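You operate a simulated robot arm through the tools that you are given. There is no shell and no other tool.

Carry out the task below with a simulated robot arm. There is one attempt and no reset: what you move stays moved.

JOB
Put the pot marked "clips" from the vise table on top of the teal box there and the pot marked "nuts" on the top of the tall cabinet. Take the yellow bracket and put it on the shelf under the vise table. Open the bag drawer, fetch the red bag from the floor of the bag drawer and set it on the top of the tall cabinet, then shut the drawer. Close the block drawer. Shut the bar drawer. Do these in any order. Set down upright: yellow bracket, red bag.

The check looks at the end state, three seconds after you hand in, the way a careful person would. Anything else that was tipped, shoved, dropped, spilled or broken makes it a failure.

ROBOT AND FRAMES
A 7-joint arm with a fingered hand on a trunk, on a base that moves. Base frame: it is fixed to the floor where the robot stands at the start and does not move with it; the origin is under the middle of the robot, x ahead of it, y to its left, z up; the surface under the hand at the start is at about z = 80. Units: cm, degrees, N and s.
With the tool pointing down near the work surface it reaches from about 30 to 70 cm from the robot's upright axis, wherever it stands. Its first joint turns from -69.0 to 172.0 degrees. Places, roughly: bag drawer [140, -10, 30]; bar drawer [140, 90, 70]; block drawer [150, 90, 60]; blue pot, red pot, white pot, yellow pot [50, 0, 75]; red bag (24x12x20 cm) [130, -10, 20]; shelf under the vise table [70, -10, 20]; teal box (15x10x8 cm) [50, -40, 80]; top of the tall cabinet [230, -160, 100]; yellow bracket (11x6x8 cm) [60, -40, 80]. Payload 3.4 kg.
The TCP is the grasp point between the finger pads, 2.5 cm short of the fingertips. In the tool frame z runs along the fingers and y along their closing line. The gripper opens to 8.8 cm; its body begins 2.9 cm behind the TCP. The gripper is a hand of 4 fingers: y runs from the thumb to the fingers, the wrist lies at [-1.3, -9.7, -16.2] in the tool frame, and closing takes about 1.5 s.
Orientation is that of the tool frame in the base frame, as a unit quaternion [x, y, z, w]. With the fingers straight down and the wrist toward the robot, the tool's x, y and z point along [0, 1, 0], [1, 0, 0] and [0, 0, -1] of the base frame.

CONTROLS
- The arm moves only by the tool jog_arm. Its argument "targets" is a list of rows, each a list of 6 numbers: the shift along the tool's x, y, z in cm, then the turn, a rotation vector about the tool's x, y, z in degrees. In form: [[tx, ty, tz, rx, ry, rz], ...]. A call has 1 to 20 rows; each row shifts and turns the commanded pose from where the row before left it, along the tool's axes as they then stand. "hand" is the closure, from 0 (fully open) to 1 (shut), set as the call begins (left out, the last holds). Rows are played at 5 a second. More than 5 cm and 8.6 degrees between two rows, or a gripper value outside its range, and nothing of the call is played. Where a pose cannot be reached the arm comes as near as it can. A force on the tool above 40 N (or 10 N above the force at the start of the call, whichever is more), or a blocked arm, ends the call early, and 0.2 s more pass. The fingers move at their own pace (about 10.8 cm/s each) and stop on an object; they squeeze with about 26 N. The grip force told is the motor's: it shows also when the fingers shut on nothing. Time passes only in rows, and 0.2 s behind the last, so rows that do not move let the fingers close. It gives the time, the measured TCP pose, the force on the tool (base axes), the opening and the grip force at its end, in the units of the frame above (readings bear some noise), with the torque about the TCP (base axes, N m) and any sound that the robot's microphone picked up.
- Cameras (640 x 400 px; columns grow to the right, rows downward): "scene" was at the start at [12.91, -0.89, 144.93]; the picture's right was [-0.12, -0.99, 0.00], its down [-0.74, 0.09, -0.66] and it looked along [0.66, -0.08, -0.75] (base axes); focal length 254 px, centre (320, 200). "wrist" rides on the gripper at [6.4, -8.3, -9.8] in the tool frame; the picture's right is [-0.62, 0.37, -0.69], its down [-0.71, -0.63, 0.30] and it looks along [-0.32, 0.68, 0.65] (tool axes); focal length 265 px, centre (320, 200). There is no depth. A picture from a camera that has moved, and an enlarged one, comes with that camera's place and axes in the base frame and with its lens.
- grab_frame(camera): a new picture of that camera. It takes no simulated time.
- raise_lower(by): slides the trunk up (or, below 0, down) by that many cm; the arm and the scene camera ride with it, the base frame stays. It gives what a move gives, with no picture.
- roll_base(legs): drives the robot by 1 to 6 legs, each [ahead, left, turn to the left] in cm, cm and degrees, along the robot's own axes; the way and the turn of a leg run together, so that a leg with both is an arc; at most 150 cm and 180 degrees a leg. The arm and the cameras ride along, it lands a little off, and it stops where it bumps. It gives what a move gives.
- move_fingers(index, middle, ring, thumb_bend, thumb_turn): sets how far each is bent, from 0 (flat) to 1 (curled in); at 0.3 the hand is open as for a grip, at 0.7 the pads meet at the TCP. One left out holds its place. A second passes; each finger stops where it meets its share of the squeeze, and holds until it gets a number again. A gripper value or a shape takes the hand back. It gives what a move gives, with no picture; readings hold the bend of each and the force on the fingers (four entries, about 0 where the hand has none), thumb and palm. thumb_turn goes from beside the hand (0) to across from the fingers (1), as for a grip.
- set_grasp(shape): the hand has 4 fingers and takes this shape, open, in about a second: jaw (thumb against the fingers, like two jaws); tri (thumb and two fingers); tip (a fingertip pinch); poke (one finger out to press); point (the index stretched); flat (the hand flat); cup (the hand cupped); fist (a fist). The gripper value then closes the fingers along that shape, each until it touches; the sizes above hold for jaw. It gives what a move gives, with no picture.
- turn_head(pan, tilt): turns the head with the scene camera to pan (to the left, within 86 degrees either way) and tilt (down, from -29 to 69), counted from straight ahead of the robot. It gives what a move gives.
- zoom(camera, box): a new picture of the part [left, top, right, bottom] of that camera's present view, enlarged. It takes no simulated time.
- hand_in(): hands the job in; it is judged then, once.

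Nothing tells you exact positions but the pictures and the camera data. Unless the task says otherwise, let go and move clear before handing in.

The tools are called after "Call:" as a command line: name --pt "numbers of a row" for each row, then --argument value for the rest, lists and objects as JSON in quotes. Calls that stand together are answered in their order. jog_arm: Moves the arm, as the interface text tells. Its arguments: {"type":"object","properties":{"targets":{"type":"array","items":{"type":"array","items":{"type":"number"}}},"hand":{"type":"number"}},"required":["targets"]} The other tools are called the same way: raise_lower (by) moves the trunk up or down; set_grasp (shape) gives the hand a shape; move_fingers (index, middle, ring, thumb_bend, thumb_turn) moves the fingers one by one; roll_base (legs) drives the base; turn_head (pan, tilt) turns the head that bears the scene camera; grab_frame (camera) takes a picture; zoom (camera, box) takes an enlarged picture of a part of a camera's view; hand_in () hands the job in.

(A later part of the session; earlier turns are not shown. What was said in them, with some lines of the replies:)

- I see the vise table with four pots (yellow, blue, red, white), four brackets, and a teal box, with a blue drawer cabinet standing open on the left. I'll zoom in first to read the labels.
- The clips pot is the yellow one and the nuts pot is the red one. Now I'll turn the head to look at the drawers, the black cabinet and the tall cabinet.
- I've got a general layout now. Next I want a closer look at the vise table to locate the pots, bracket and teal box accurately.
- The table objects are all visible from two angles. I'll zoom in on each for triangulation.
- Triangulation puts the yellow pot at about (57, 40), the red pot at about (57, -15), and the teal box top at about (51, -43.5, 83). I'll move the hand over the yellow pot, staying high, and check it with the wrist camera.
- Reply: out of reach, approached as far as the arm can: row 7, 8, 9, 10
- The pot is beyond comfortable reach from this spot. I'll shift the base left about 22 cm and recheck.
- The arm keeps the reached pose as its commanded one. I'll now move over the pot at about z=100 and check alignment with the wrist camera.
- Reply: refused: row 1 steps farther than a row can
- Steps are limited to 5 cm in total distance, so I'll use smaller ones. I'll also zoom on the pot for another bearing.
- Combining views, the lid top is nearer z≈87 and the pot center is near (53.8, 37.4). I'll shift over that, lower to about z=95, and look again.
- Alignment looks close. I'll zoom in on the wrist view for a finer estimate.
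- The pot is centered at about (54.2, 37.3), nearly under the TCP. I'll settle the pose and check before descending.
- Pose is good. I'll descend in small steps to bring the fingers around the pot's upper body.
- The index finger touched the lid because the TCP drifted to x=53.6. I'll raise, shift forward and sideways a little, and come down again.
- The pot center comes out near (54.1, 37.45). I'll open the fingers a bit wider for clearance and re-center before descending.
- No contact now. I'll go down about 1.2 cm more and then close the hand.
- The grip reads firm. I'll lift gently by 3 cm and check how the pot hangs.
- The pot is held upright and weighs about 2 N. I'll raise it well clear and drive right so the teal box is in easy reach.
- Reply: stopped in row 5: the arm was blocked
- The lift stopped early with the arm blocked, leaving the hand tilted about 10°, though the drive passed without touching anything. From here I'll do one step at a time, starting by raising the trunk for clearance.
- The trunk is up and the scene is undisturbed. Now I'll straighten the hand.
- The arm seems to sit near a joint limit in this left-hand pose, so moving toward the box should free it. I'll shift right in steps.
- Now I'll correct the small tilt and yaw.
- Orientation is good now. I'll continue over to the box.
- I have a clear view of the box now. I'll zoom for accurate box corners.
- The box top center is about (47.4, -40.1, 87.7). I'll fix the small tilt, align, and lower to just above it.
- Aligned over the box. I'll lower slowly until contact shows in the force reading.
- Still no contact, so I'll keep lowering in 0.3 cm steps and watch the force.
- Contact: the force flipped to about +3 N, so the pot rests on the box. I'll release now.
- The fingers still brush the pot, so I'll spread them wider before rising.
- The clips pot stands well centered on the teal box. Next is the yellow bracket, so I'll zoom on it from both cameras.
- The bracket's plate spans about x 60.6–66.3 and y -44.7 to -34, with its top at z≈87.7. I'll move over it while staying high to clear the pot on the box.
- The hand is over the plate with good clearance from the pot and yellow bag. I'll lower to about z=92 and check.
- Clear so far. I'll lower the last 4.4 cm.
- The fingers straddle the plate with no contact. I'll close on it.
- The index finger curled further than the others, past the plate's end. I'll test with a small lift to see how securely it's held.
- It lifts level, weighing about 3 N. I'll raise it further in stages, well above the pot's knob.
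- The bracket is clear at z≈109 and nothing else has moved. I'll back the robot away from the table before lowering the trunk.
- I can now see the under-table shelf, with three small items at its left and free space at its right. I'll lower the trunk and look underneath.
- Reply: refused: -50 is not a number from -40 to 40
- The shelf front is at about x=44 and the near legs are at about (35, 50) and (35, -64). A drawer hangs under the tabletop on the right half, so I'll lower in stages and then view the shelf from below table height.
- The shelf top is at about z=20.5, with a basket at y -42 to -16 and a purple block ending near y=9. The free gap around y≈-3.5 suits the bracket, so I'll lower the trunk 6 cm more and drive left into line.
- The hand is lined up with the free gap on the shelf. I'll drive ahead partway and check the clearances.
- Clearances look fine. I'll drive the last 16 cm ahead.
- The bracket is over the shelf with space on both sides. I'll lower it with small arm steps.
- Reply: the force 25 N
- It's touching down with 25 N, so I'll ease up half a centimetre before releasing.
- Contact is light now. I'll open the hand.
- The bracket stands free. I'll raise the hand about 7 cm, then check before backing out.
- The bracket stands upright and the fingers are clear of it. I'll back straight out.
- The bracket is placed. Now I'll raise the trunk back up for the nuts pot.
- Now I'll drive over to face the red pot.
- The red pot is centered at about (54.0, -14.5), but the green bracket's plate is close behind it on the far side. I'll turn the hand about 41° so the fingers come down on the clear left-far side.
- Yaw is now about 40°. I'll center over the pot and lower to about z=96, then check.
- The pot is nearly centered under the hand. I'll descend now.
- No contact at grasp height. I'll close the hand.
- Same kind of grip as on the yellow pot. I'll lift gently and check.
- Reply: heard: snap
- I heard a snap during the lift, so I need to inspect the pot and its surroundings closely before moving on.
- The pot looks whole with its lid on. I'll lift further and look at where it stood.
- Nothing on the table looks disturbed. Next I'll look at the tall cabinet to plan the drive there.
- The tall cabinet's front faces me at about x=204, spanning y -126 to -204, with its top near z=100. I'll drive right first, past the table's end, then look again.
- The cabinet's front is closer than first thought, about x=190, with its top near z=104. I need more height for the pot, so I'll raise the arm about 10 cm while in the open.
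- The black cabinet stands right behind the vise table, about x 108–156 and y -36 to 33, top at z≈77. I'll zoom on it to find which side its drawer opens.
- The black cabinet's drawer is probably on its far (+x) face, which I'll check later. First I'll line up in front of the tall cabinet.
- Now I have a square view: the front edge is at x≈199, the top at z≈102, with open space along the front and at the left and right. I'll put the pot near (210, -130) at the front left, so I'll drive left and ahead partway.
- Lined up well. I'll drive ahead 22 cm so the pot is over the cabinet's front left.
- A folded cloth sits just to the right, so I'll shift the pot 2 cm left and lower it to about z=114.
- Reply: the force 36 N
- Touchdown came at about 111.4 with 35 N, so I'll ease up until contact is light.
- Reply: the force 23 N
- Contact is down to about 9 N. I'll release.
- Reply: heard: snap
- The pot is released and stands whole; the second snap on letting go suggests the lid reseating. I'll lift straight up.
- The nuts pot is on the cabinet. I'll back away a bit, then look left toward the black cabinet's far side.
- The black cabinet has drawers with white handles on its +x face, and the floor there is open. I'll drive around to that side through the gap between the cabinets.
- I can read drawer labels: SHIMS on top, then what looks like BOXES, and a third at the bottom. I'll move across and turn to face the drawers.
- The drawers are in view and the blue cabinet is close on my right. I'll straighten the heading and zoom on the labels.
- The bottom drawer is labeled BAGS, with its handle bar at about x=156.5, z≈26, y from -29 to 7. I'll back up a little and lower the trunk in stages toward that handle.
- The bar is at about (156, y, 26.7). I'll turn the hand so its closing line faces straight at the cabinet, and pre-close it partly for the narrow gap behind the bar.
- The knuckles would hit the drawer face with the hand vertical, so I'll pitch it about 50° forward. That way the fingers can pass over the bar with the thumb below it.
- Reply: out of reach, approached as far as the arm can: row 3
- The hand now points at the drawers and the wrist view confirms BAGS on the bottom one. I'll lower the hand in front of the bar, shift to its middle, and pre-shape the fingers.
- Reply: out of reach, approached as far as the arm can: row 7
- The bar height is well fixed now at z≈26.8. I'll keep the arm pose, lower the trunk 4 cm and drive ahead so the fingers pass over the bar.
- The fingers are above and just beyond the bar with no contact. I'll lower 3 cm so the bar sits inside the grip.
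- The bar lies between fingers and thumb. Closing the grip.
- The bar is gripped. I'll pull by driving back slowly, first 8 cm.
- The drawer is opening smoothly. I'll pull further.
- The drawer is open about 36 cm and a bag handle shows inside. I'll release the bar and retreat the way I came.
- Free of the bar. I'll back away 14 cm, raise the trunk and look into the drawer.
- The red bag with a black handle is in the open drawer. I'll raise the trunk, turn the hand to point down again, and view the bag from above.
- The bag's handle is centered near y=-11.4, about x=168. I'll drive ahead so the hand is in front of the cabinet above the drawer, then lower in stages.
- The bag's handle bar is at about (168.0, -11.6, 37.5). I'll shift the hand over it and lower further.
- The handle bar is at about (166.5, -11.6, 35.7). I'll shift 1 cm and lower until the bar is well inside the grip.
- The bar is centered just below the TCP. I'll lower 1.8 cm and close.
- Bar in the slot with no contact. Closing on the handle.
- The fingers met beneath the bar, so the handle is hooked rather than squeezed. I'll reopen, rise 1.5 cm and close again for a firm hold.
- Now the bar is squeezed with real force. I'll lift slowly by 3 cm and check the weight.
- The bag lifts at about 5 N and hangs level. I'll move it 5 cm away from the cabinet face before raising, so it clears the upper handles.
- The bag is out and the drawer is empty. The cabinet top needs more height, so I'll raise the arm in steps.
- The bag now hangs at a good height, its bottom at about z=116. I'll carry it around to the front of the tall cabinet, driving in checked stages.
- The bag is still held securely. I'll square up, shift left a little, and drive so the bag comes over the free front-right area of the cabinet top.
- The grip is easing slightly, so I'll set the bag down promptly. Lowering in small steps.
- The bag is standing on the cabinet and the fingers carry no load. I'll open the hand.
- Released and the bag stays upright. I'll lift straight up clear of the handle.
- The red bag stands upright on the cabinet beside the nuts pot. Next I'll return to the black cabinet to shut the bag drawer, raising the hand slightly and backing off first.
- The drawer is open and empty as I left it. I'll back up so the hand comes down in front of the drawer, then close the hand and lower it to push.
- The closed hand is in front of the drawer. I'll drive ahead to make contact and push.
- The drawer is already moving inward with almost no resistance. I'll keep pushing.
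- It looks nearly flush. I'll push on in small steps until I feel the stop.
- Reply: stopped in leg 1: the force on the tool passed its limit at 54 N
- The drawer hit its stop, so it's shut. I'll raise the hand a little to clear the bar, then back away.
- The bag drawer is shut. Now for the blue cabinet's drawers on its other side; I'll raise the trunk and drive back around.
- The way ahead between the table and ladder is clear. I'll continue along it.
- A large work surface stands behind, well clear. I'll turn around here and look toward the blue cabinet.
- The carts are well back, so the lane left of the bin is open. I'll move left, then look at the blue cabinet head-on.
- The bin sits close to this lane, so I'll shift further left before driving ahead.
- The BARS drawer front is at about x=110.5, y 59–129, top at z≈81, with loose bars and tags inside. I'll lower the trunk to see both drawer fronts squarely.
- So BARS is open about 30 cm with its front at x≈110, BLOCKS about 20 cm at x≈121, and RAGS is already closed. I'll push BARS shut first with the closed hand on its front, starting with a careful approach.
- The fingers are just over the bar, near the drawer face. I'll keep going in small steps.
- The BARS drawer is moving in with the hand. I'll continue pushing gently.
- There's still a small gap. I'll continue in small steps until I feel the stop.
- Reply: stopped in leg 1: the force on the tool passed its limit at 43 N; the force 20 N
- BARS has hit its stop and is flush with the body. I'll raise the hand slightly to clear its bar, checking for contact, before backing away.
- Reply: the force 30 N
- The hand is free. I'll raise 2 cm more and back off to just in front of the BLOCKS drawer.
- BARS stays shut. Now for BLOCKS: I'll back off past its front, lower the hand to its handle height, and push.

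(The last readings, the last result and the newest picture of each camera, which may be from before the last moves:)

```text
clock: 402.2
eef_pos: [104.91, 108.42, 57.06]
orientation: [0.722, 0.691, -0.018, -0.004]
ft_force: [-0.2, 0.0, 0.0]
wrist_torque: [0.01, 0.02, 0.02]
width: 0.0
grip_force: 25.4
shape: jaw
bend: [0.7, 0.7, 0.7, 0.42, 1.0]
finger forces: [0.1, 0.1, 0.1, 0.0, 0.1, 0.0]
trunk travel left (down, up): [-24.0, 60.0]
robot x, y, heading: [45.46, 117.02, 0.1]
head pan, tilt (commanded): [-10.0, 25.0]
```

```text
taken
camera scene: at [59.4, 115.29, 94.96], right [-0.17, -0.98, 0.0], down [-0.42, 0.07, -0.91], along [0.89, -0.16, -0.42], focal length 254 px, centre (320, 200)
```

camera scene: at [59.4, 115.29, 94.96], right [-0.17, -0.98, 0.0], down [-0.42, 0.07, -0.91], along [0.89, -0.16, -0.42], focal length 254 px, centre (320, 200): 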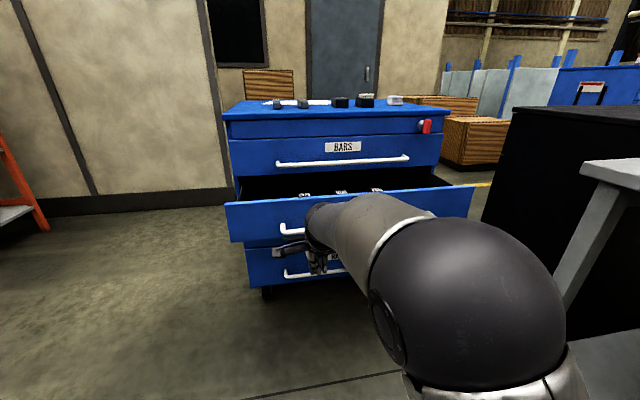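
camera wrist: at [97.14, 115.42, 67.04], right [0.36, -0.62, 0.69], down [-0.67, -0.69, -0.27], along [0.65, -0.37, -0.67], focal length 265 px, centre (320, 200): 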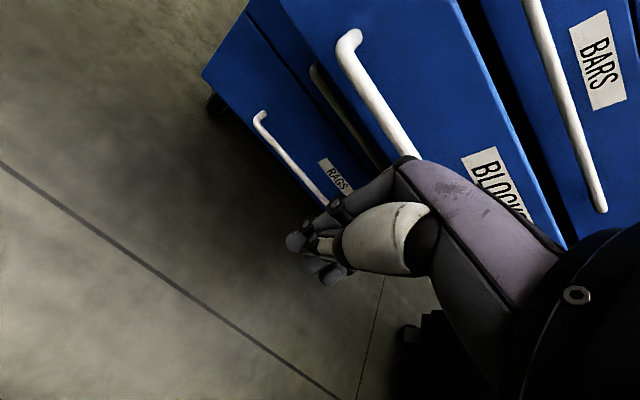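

BLOCKS is confirmed, its front at x≈124 and handle at z≈58.6. I'll push it in the same way.

Call:
roll_base --legs '[[11, 0, 0]]'

Call:
roll_base --legs '[[5, 0, 0]]'

Call:
grab_frame --camera "wrist"

Call:
grab_frame --camera "scene"

```text
clock: 403.4
eef_pos: [116.16, 108.34, 57.1]
orientation: [0.722, 0.691, -0.018, -0.004]
ft_force: [-0.2, 0.5, -0.1]
wrist_torque: [0.0, 0.03, 0.02]
width: 0.0
grip_force: 25.6
shape: jaw
bend: [0.7, 0.7, 0.7, 0.42, 1.0]
finger forces: [0.0, 0.0, 0.0, 0.0, 0.0, 0.1]
trunk travel left (down, up): [-24.0, 60.0]
robot x, y, heading: [56.55, 116.86, -0.0]
head pan, tilt (commanded): [-10.0, 25.0]
```

```text
clock: 404.3
eef_pos: [121.08, 108.26, 57.11]
orientation: [0.722, 0.692, -0.018, -0.004]
ft_force: [0.2, 0.1, 0.0]
wrist_torque: [0.02, -0.01, 0.0]
width: 0.02
grip_force: 25.7
shape: jaw
bend: [0.7, 0.7, 0.7, 0.44, 1.0]
finger forces: [0.0, 0.0, 0.0, 0.0, 0.0, 0.0]
trunk travel left (down, up): [-24.0, 60.0]
robot x, y, heading: [61.33, 117.29, -0.1]
head pan, tilt (commanded): [-10.0, 25.0]
```

```text
taken
camera wrist: at [113.38, 115.4, 67.03], right [0.36, -0.62, 0.69], down [-0.67, -0.69, -0.27], along [0.65, -0.37, -0.67], focal length 265 px, centre (320, 200)
```

wrist: 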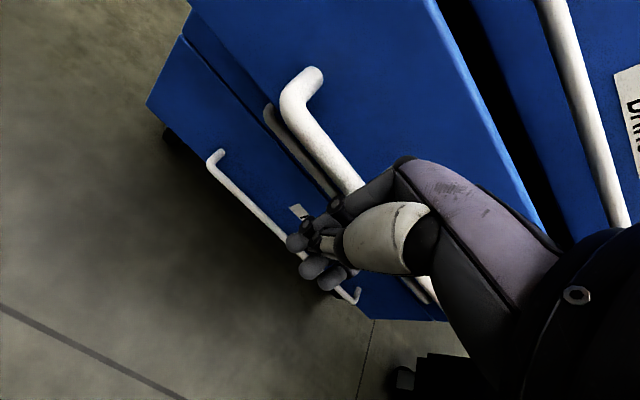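

```text
taken
camera scene: at [75.65, 115.28, 94.95], right [-0.18, -0.98, 0.0], down [-0.42, 0.07, -0.91], along [0.89, -0.16, -0.42], focal length 254 px, centre (320, 200)
```

scene: 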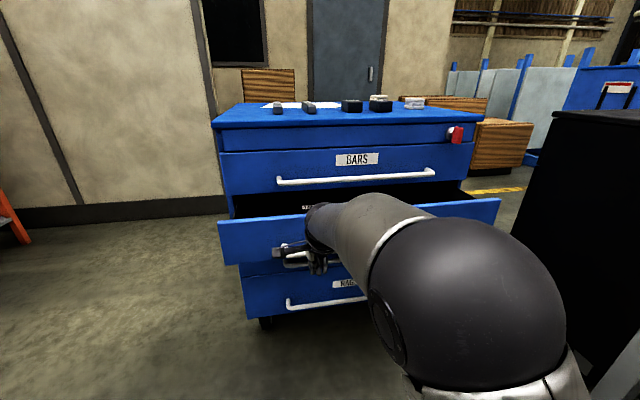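

Call:
roll_base --legs '[[9, 0, 0]]'

Call:
roll_base --legs '[[3, 0, 0]]'

Call:
grab_frame --camera "wrist"

Call:
grab_frame --camera "scene"

```text
clock: 405.4
eef_pos: [130.28, 108.19, 57.03]
orientation: [0.724, 0.69, -0.019, -0.003]
ft_force: [0.0, -1.0, 0.0]
wrist_torque: [0.01, 0.0, -0.01]
width: 0.03
grip_force: 26.2
shape: jaw
bend: [0.7, 0.7, 0.7, 0.45, 1.0]
finger forces: [0.0, 0.0, 0.0, 0.0, 0.0, 0.1]
trunk travel left (down, up): [-24.0, 60.0]
robot x, y, heading: [70.87, 117.0, -0.0]
head pan, tilt (commanded): [-10.0, 25.0]
```

```text
clock: 406.2
eef_pos: [133.25, 108.23, 57.09]
orientation: [0.724, 0.69, -0.018, -0.005]
ft_force: [1.1, -0.7, 1.3]
wrist_torque: [0.02, 0.01, -0.02]
width: 0.0
grip_force: 26.0
shape: jaw
bend: [0.7, 0.7, 0.7, 0.45, 1.0]
finger forces: [0.1, 0.0, 0.2, 0.0, 0.0, 0.0]
trunk travel left (down, up): [-24.0, 60.0]
robot x, y, heading: [73.63, 116.89, -0.2]
head pan, tilt (commanded): [-10.0, 25.0]
```

```text
taken
camera wrist: at [125.52, 115.22, 67.02], right [0.36, -0.62, 0.69], down [-0.67, -0.69, -0.27], along [0.65, -0.37, -0.67], focal length 265 px, centre (320, 200)
```

wrist: 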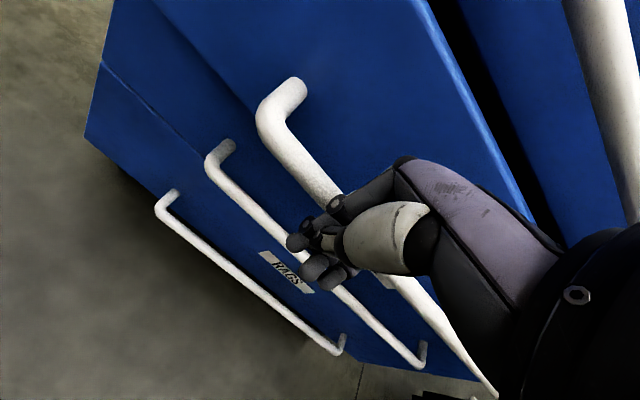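

```text
taken
camera scene: at [87.78, 115.19, 94.96], right [-0.18, -0.98, 0.0], down [-0.42, 0.08, -0.91], along [0.89, -0.16, -0.42], focal length 254 px, centre (320, 200)
```

scene: 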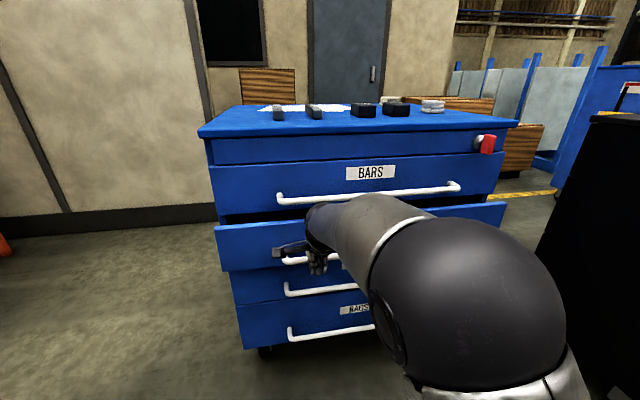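

Call:
roll_base --legs '[[3, 0, 0]]'

Call:
roll_base --legs '[[2, 0, 0]]'

Call:
grab_frame --camera "wrist"

Call:
grab_frame --camera "scene"

```text
clock: 407.1
eef_pos: [136.27, 108.1, 57.09]
orientation: [0.723, 0.69, -0.018, -0.004]
ft_force: [0.5, -0.2, 0.3]
wrist_torque: [0.0, -0.01, 0.02]
width: 0.03
grip_force: 25.8
shape: jaw
bend: [0.7, 0.7, 0.7, 0.46, 1.0]
finger forces: [0.0, 0.1, 0.0, 0.1, 0.0, 0.0]
trunk travel left (down, up): [-24.0, 60.0]
robot x, y, heading: [76.88, 116.59, -0.3]
head pan, tilt (commanded): [-10.0, 25.0]
```

```text
clock: 407.9
eef_pos: [138.19, 108.12, 57.11]
orientation: [0.724, 0.69, -0.019, -0.004]
ft_force: [0.3, -0.8, -0.5]
wrist_torque: [-0.01, 0.05, 0.0]
width: 0.0
grip_force: 25.8
shape: jaw
bend: [0.7, 0.7, 0.7, 0.46, 1.0]
finger forces: [0.0, 0.0, 0.0, 0.1, 0.1, 0.0]
trunk travel left (down, up): [-24.0, 60.0]
robot x, y, heading: [78.67, 116.56, -0.0]
head pan, tilt (commanded): [-10.0, 25.0]
```

```text
taken
camera wrist: at [130.54, 115.18, 67.02], right [0.36, -0.62, 0.69], down [-0.67, -0.69, -0.27], along [0.65, -0.37, -0.67], focal length 265 px, centre (320, 200)
```

wrist: 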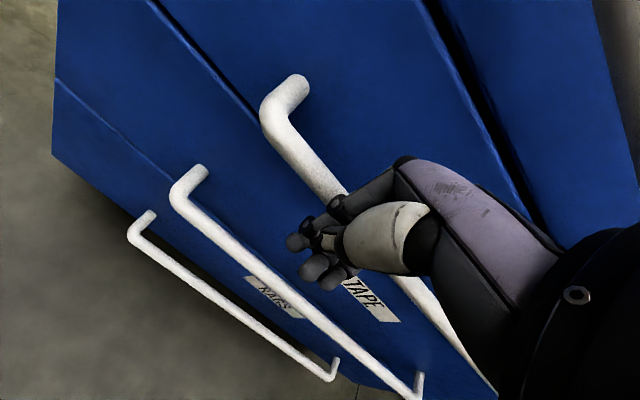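

```text
taken
camera scene: at [92.8, 115.16, 94.96], right [-0.18, -0.98, 0.0], down [-0.42, 0.08, -0.91], along [0.89, -0.16, -0.42], focal length 254 px, centre (320, 200)
```

scene: 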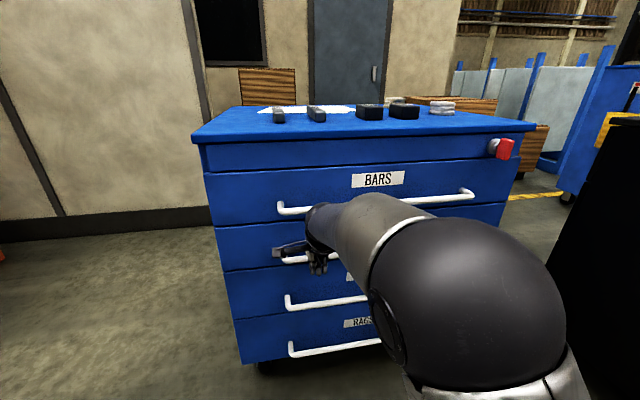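

Almost flush. Small steps until the stop.

Call:
roll_base --legs '[[1.2, 0, 0]]'

Call:
roll_base --legs '[[1.0, 0, 0]]'

Call:
grab_frame --camera "wrist"

```text
clock: 408.6
eef_pos: [139.38, 108.05, 57.24]
orientation: [0.723, 0.69, -0.017, -0.004]
ft_force: [-5.1, -0.9, 4.3]
wrist_torque: [-0.02, -0.02, -0.03]
width: 0.03
grip_force: 26.1
shape: jaw
bend: [0.7, 0.7, 0.7, 0.46, 1.0]
finger forces: [0.1, 0.0, 0.0, 0.0, 0.1, 0.0]
trunk travel left (down, up): [-24.0, 60.0]
robot x, y, heading: [80.06, 116.86, 0.1]
head pan, tilt (commanded): [-10.0, 25.0]
```

```text
clock: 409.4
eef_pos: [140.03, 108.05, 57.26]
orientation: [0.723, 0.69, -0.018, -0.004]
ft_force: [-36.7, -0.6, 9.0]
wrist_torque: [-0.11, 0.04, -0.17]
width: 0.01
grip_force: 26.0
shape: jaw
bend: [0.7, 0.7, 0.7, 0.45, 1.0]
finger forces: [0.0, 29.3, 3.3, 0.1, 0.0, 0.0]
trunk travel left (down, up): [-24.0, 60.0]
robot x, y, heading: [81.08, 116.85, -0.4]
head pan, tilt (commanded): [-10.0, 25.0]
```

```text
taken
camera wrist: at [132.32, 115.16, 67.28], right [0.36, -0.62, 0.69], down [-0.67, -0.69, -0.27], along [0.65, -0.37, -0.67], focal length 265 px, centre (320, 200)
```

wrist: 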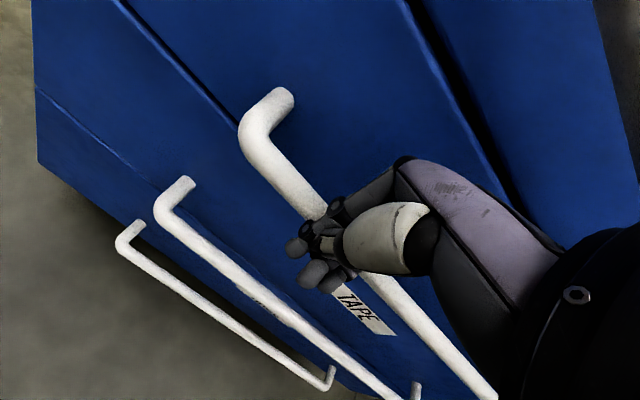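

Firm stop at about 37 N with the finger backs against the bar. I'll back straight off and check that everything is flush.

Call:
roll_base --legs '[[-30, 0, 0]]'

Call:
grab_frame --camera "scene"

Call:
grab_frame --camera "wrist"

```text
clock: 411.4
eef_pos: [109.89, 108.16, 57.04]
orientation: [0.724, 0.689, -0.02, -0.006]
ft_force: [0.4, 0.5, -0.4]
wrist_torque: [0.05, 0.0, -0.04]
width: 0.01
grip_force: 25.7
shape: jaw
bend: [0.7, 0.7, 0.7, 0.47, 1.0]
finger forces: [0.0, 0.1, 0.0, 0.0, 0.0, 0.0]
trunk travel left (down, up): [-24.0, 60.0]
robot x, y, heading: [50.58, 117.08, -0.4]
head pan, tilt (commanded): [-10.0, 25.0]
```

```text
taken
camera scene: at [64.57, 115.29, 94.96], right [-0.18, -0.98, 0.0], down [-0.42, 0.08, -0.91], along [0.89, -0.16, -0.42], focal length 254 px, centre (320, 200)
```

scene: 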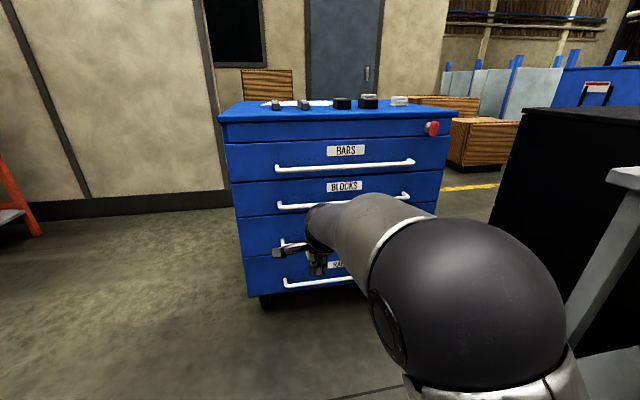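

```text
taken
camera wrist: at [102.25, 115.24, 66.99], right [0.36, -0.62, 0.69], down [-0.67, -0.69, -0.27], along [0.64, -0.37, -0.67], focal length 265 px, centre (320, 200)
```

wrist: 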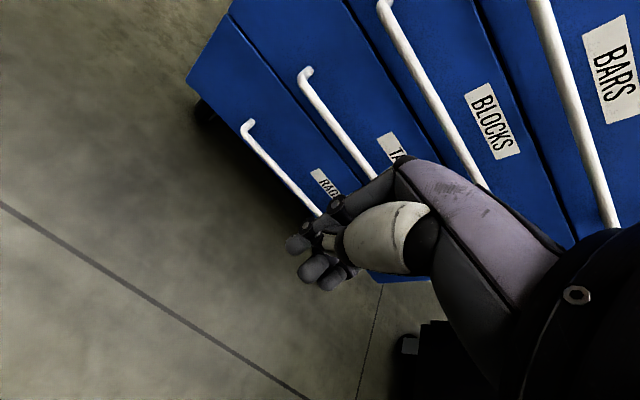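

Call:
zoom --camera "scene" --box '[200, 80, 480, 310]'

Call:
zoom --camera "wrist" --box '[180, 0, 640, 240]'

```text
1.74 times, centred on (340, 195) of scene
camera zoom: at [64.57, 115.29, 94.96], right [-0.18, -0.98, 0.0], down [-0.42, 0.08, -0.91], along [0.89, -0.16, -0.42], focal length 442 px, centre (285, 209)
```

zoom: 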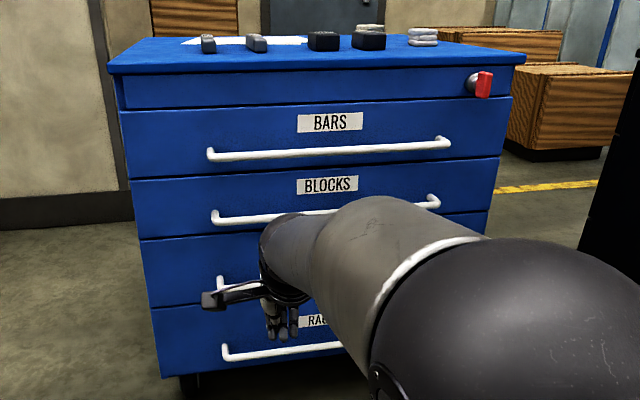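

```text
1.39 times, centred on (410, 120) of wrist
camera zoom: at [102.25, 115.24, 66.99], right [0.36, -0.62, 0.69], down [-0.67, -0.69, -0.27], along [0.64, -0.37, -0.67], focal length 369 px, centre (195, 311)
```

zoom: 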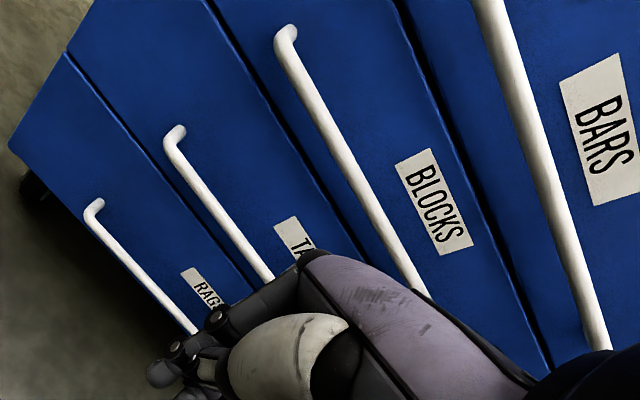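

All four fronts on the blue cabinet look flush. Before handing in, I'll raise up, open the hand and check the table, shelf and cabinets.

Call:
raise_lower --by 40

Call:
roll_base --legs '[[-75, 0, 0]]'

Call:
turn_head --pan -50 --tilt 30

Call:
grab_frame --camera "scene"

```text
clock: 415.2
eef_pos: [110.13, 108.24, 97.03]
orientation: [0.724, 0.69, -0.019, -0.006]
ft_force: [0.2, 0.8, -1.4]
wrist_torque: [0.0, 0.01, 0.0]
width: 0.01
grip_force: 25.6
shape: jaw
bend: [0.7, 0.7, 0.7, 0.47, 1.0]
finger forces: [0.1, 0.1, 0.0, 0.0, 0.0, 0.0]
trunk travel left (down, up): [-64.0, 20.0]
robot x, y, heading: [50.54, 116.93, -0.6]
head pan, tilt (commanded): [-10.0, 25.0]
```

```text
clock: 419.4
eef_pos: [33.7, 108.43, 96.91]
orientation: [0.726, 0.688, -0.02, -0.005]
ft_force: [0.8, 0.6, -0.1]
wrist_torque: [0.0, 0.03, -0.01]
width: 0.0
grip_force: 25.9
shape: jaw
bend: [0.7, 0.7, 0.7, 0.47, 1.0]
finger forces: [0.1, 0.0, 0.0, 0.1, 0.0, 0.0]
trunk travel left (down, up): [-64.0, 20.0]
robot x, y, heading: [-25.8, 117.65, -0.6]
head pan, tilt (commanded): [-10.0, 25.0]
```

```text
clock: 420.4
eef_pos: [33.63, 108.5, 96.85]
orientation: [0.726, 0.687, -0.019, -0.005]
ft_force: [-0.4, 0.4, 0.0]
wrist_torque: [0.01, 0.02, -0.03]
width: 0.01
grip_force: 26.0
shape: jaw
bend: [0.7, 0.7, 0.7, 0.47, 1.0]
finger forces: [0.0, 0.0, 0.0, 0.1, 0.0, 0.0]
trunk travel left (down, up): [-64.0, 20.0]
robot x, y, heading: [-25.79, 117.41, -0.6]
head pan, tilt (commanded): [-50.0, 30.0]
```

```text
taken
camera scene: at [-14.92, 110.55, 134.16], right [-0.77, -0.64, 0.0], down [-0.32, 0.39, -0.87], along [0.55, -0.67, -0.5], focal length 254 px, centre (320, 200)
```

scene: 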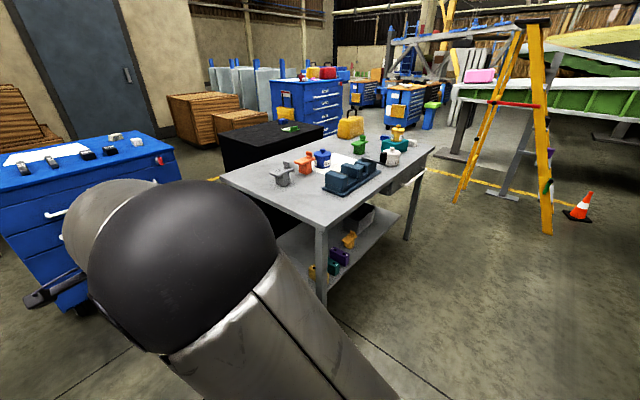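

Call:
zoom --camera "scene" --box '[220, 50, 460, 300]'

Call:
roll_base --legs '[[-20, 0, 0], [0, -120, 0.6]]'

Call:
turn_head --pan 0 --tilt 25

Call:
grab_frame --camera "scene"

```text
1.60 times, centred on (340, 175) of scene
camera zoom: at [-14.92, 110.55, 134.16], right [-0.77, -0.64, 0.0], down [-0.32, 0.39, -0.87], along [0.55, -0.67, -0.5], focal length 407 px, centre (288, 240)
```

zoom: 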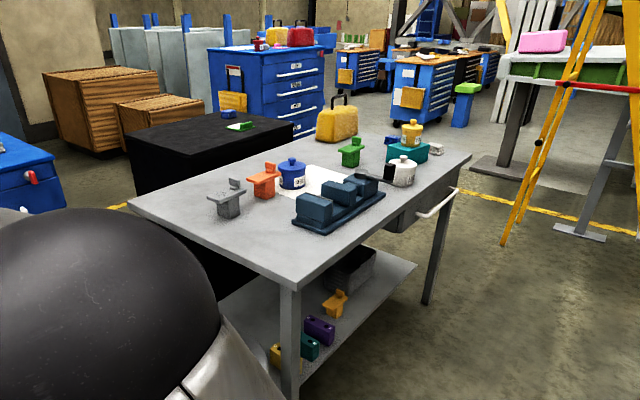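

```text
clock: 427.6
eef_pos: [12.23, -7.94, 97.0]
orientation: [0.726, 0.687, -0.019, -0.005]
ft_force: [0.1, 0.0, -0.6]
wrist_torque: [0.02, -0.01, -0.01]
width: 0.0
grip_force: 26.5
shape: jaw
bend: [0.7, 0.7, 0.7, 0.47, 1.0]
finger forces: [0.0, 0.1, 0.0, 0.0, 0.1, 0.0]
trunk travel left (down, up): [-64.0, 20.0]
robot x, y, heading: [-47.22, 1.01, -0.8]
head pan, tilt (commanded): [-50.0, 30.0]
```

```text
clock: 428.8
eef_pos: [11.98, -7.99, 96.97]
orientation: [0.726, 0.687, -0.02, -0.006]
ft_force: [0.1, 0.4, 0.2]
wrist_torque: [0.01, -0.02, -0.02]
width: 0.01
grip_force: 25.8
shape: jaw
bend: [0.7, 0.7, 0.7, 0.47, 1.0]
finger forces: [0.0, 0.0, 0.0, 0.0, 0.0, 0.1]
trunk travel left (down, up): [-64.0, 20.0]
robot x, y, heading: [-47.55, 1.38, -0.7]
head pan, tilt (commanded): [0.0, 25.0]
```

```text
taken
camera scene: at [-33.06, 1.14, 134.96], right [-0.01, -1.0, 0.0], down [-0.42, 0.01, -0.91], along [0.91, -0.01, -0.42], focal length 254 px, centre (320, 200)
```

scene: 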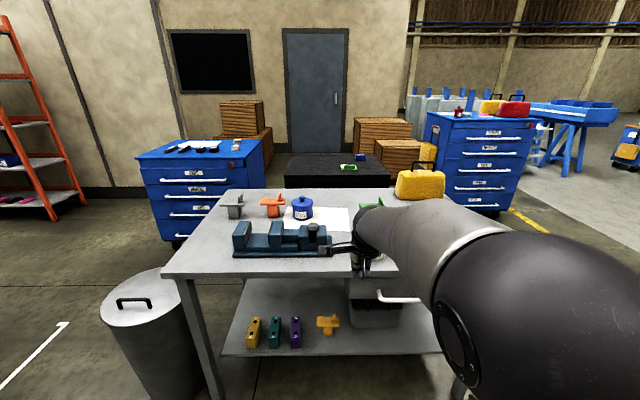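

Call:
zoom --camera "scene" --box '[220, 170, 460, 360]'

Call:
zoom --camera "scene" --box '[120, 90, 300, 250]'

Call:
zoom --camera "scene" --box '[400, 70, 560, 220]'

Call:
jog_arm --pt "0 0 0 0 0 0" --pt "0 0 0 0 0 0" --pt "0 0 0 0 0 0" --pt "0 0 0 0 0 0" --hand 0

```text
2.11 times, centred on (340, 265) of scene
camera zoom: at [-33.06, 1.14, 134.96], right [-0.01, -1.0, 0.0], down [-0.42, 0.01, -0.91], along [0.91, -0.01, -0.42], focal length 535 px, centre (278, 63)
```

zoom: 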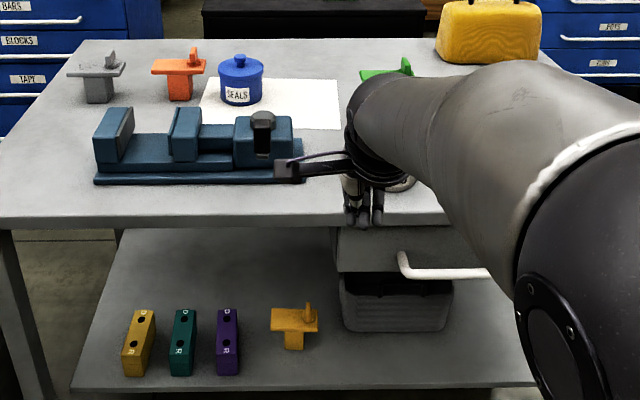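

```text
2.50 times, centred on (210, 170) of scene
camera zoom: at [-33.06, 1.14, 134.96], right [-0.01, -1.0, 0.0], down [-0.42, 0.01, -0.91], along [0.91, -0.01, -0.42], focal length 636 px, centre (595, 275)
```

zoom: 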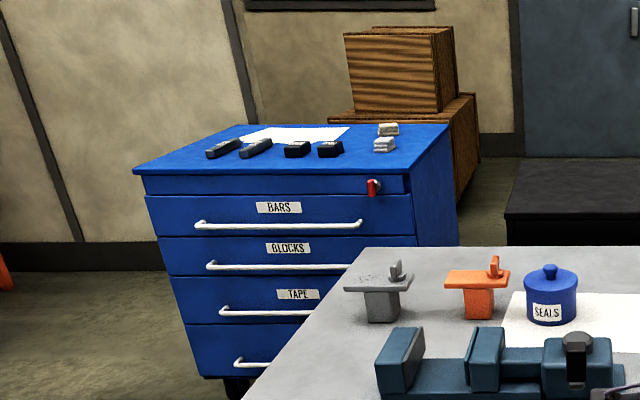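

```text
2.67 times, centred on (480, 145) of scene
camera zoom: at [-33.06, 1.14, 134.96], right [-0.01, -1.0, 0.0], down [-0.42, 0.01, -0.91], along [0.91, -0.01, -0.42], focal length 678 px, centre (-107, 347)
```

zoom: 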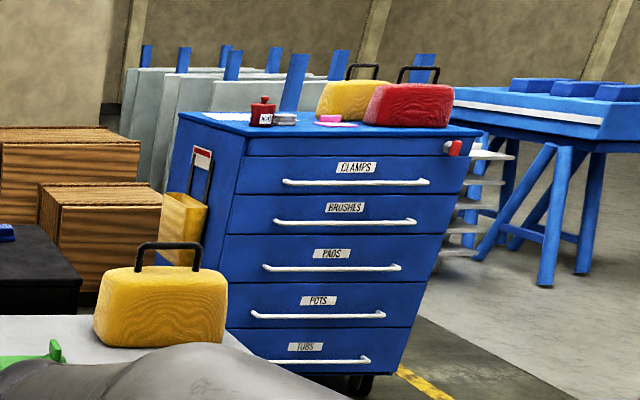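

```text
clock: 429.8
eef_pos: [12.1, -7.87, 97.06]
orientation: [0.727, 0.687, -0.02, -0.006]
ft_force: [-0.2, -0.5, -1.0]
wrist_torque: [0.0, -0.02, 0.0]
width: 8.76
grip_force: 0.1
shape: jaw
bend: [0.3, 0.3, 0.3, 0.3, 0.98]
finger forces: [0.1, 0.1, 0.0, 0.0, 0.1, 0.0]
trunk travel left (down, up): [-64.0, 20.0]
robot x, y, heading: [-47.43, 1.45, -0.8]
head pan, tilt (commanded): [0.0, 25.0]
```

Everything checks out from here: the clips pot is on the teal box, the nuts pot and red bag are on the tall cabinet, and the bracket is upright on the shelf. All three drawers are shut and the hand is empty and clear, so I'm handing in.

Call:
hand_in

```text
The job is handed in.
```

I've handed the job in, and every part of it is done as far as I could see; no verdict came back.

- **Clips pot:** it is on top of the teal box, roughly centered.
- **Nuts pot:** it is on top of the tall cabinet, at the front left. I heard a snap when I lifted it and another when I let go. I couldn't tell the cause, but the pot and its lid look whole in the pictures.
- **Yellow bracket:** it is standing upright on the shelf under the vise table, between the purple block and the basket.
- **Red bag:** it is standing upright on top of the tall cabinet, at the front right.
- **Drawers:** I pushed the bag, bar and block drawers in until each hit its stop. All three looked flush afterwards. The bag drawer faces away from where I finished, so I last saw it shut just after closing it.

I saw nothing else tipped or moved. The hand is open and clear of everything.
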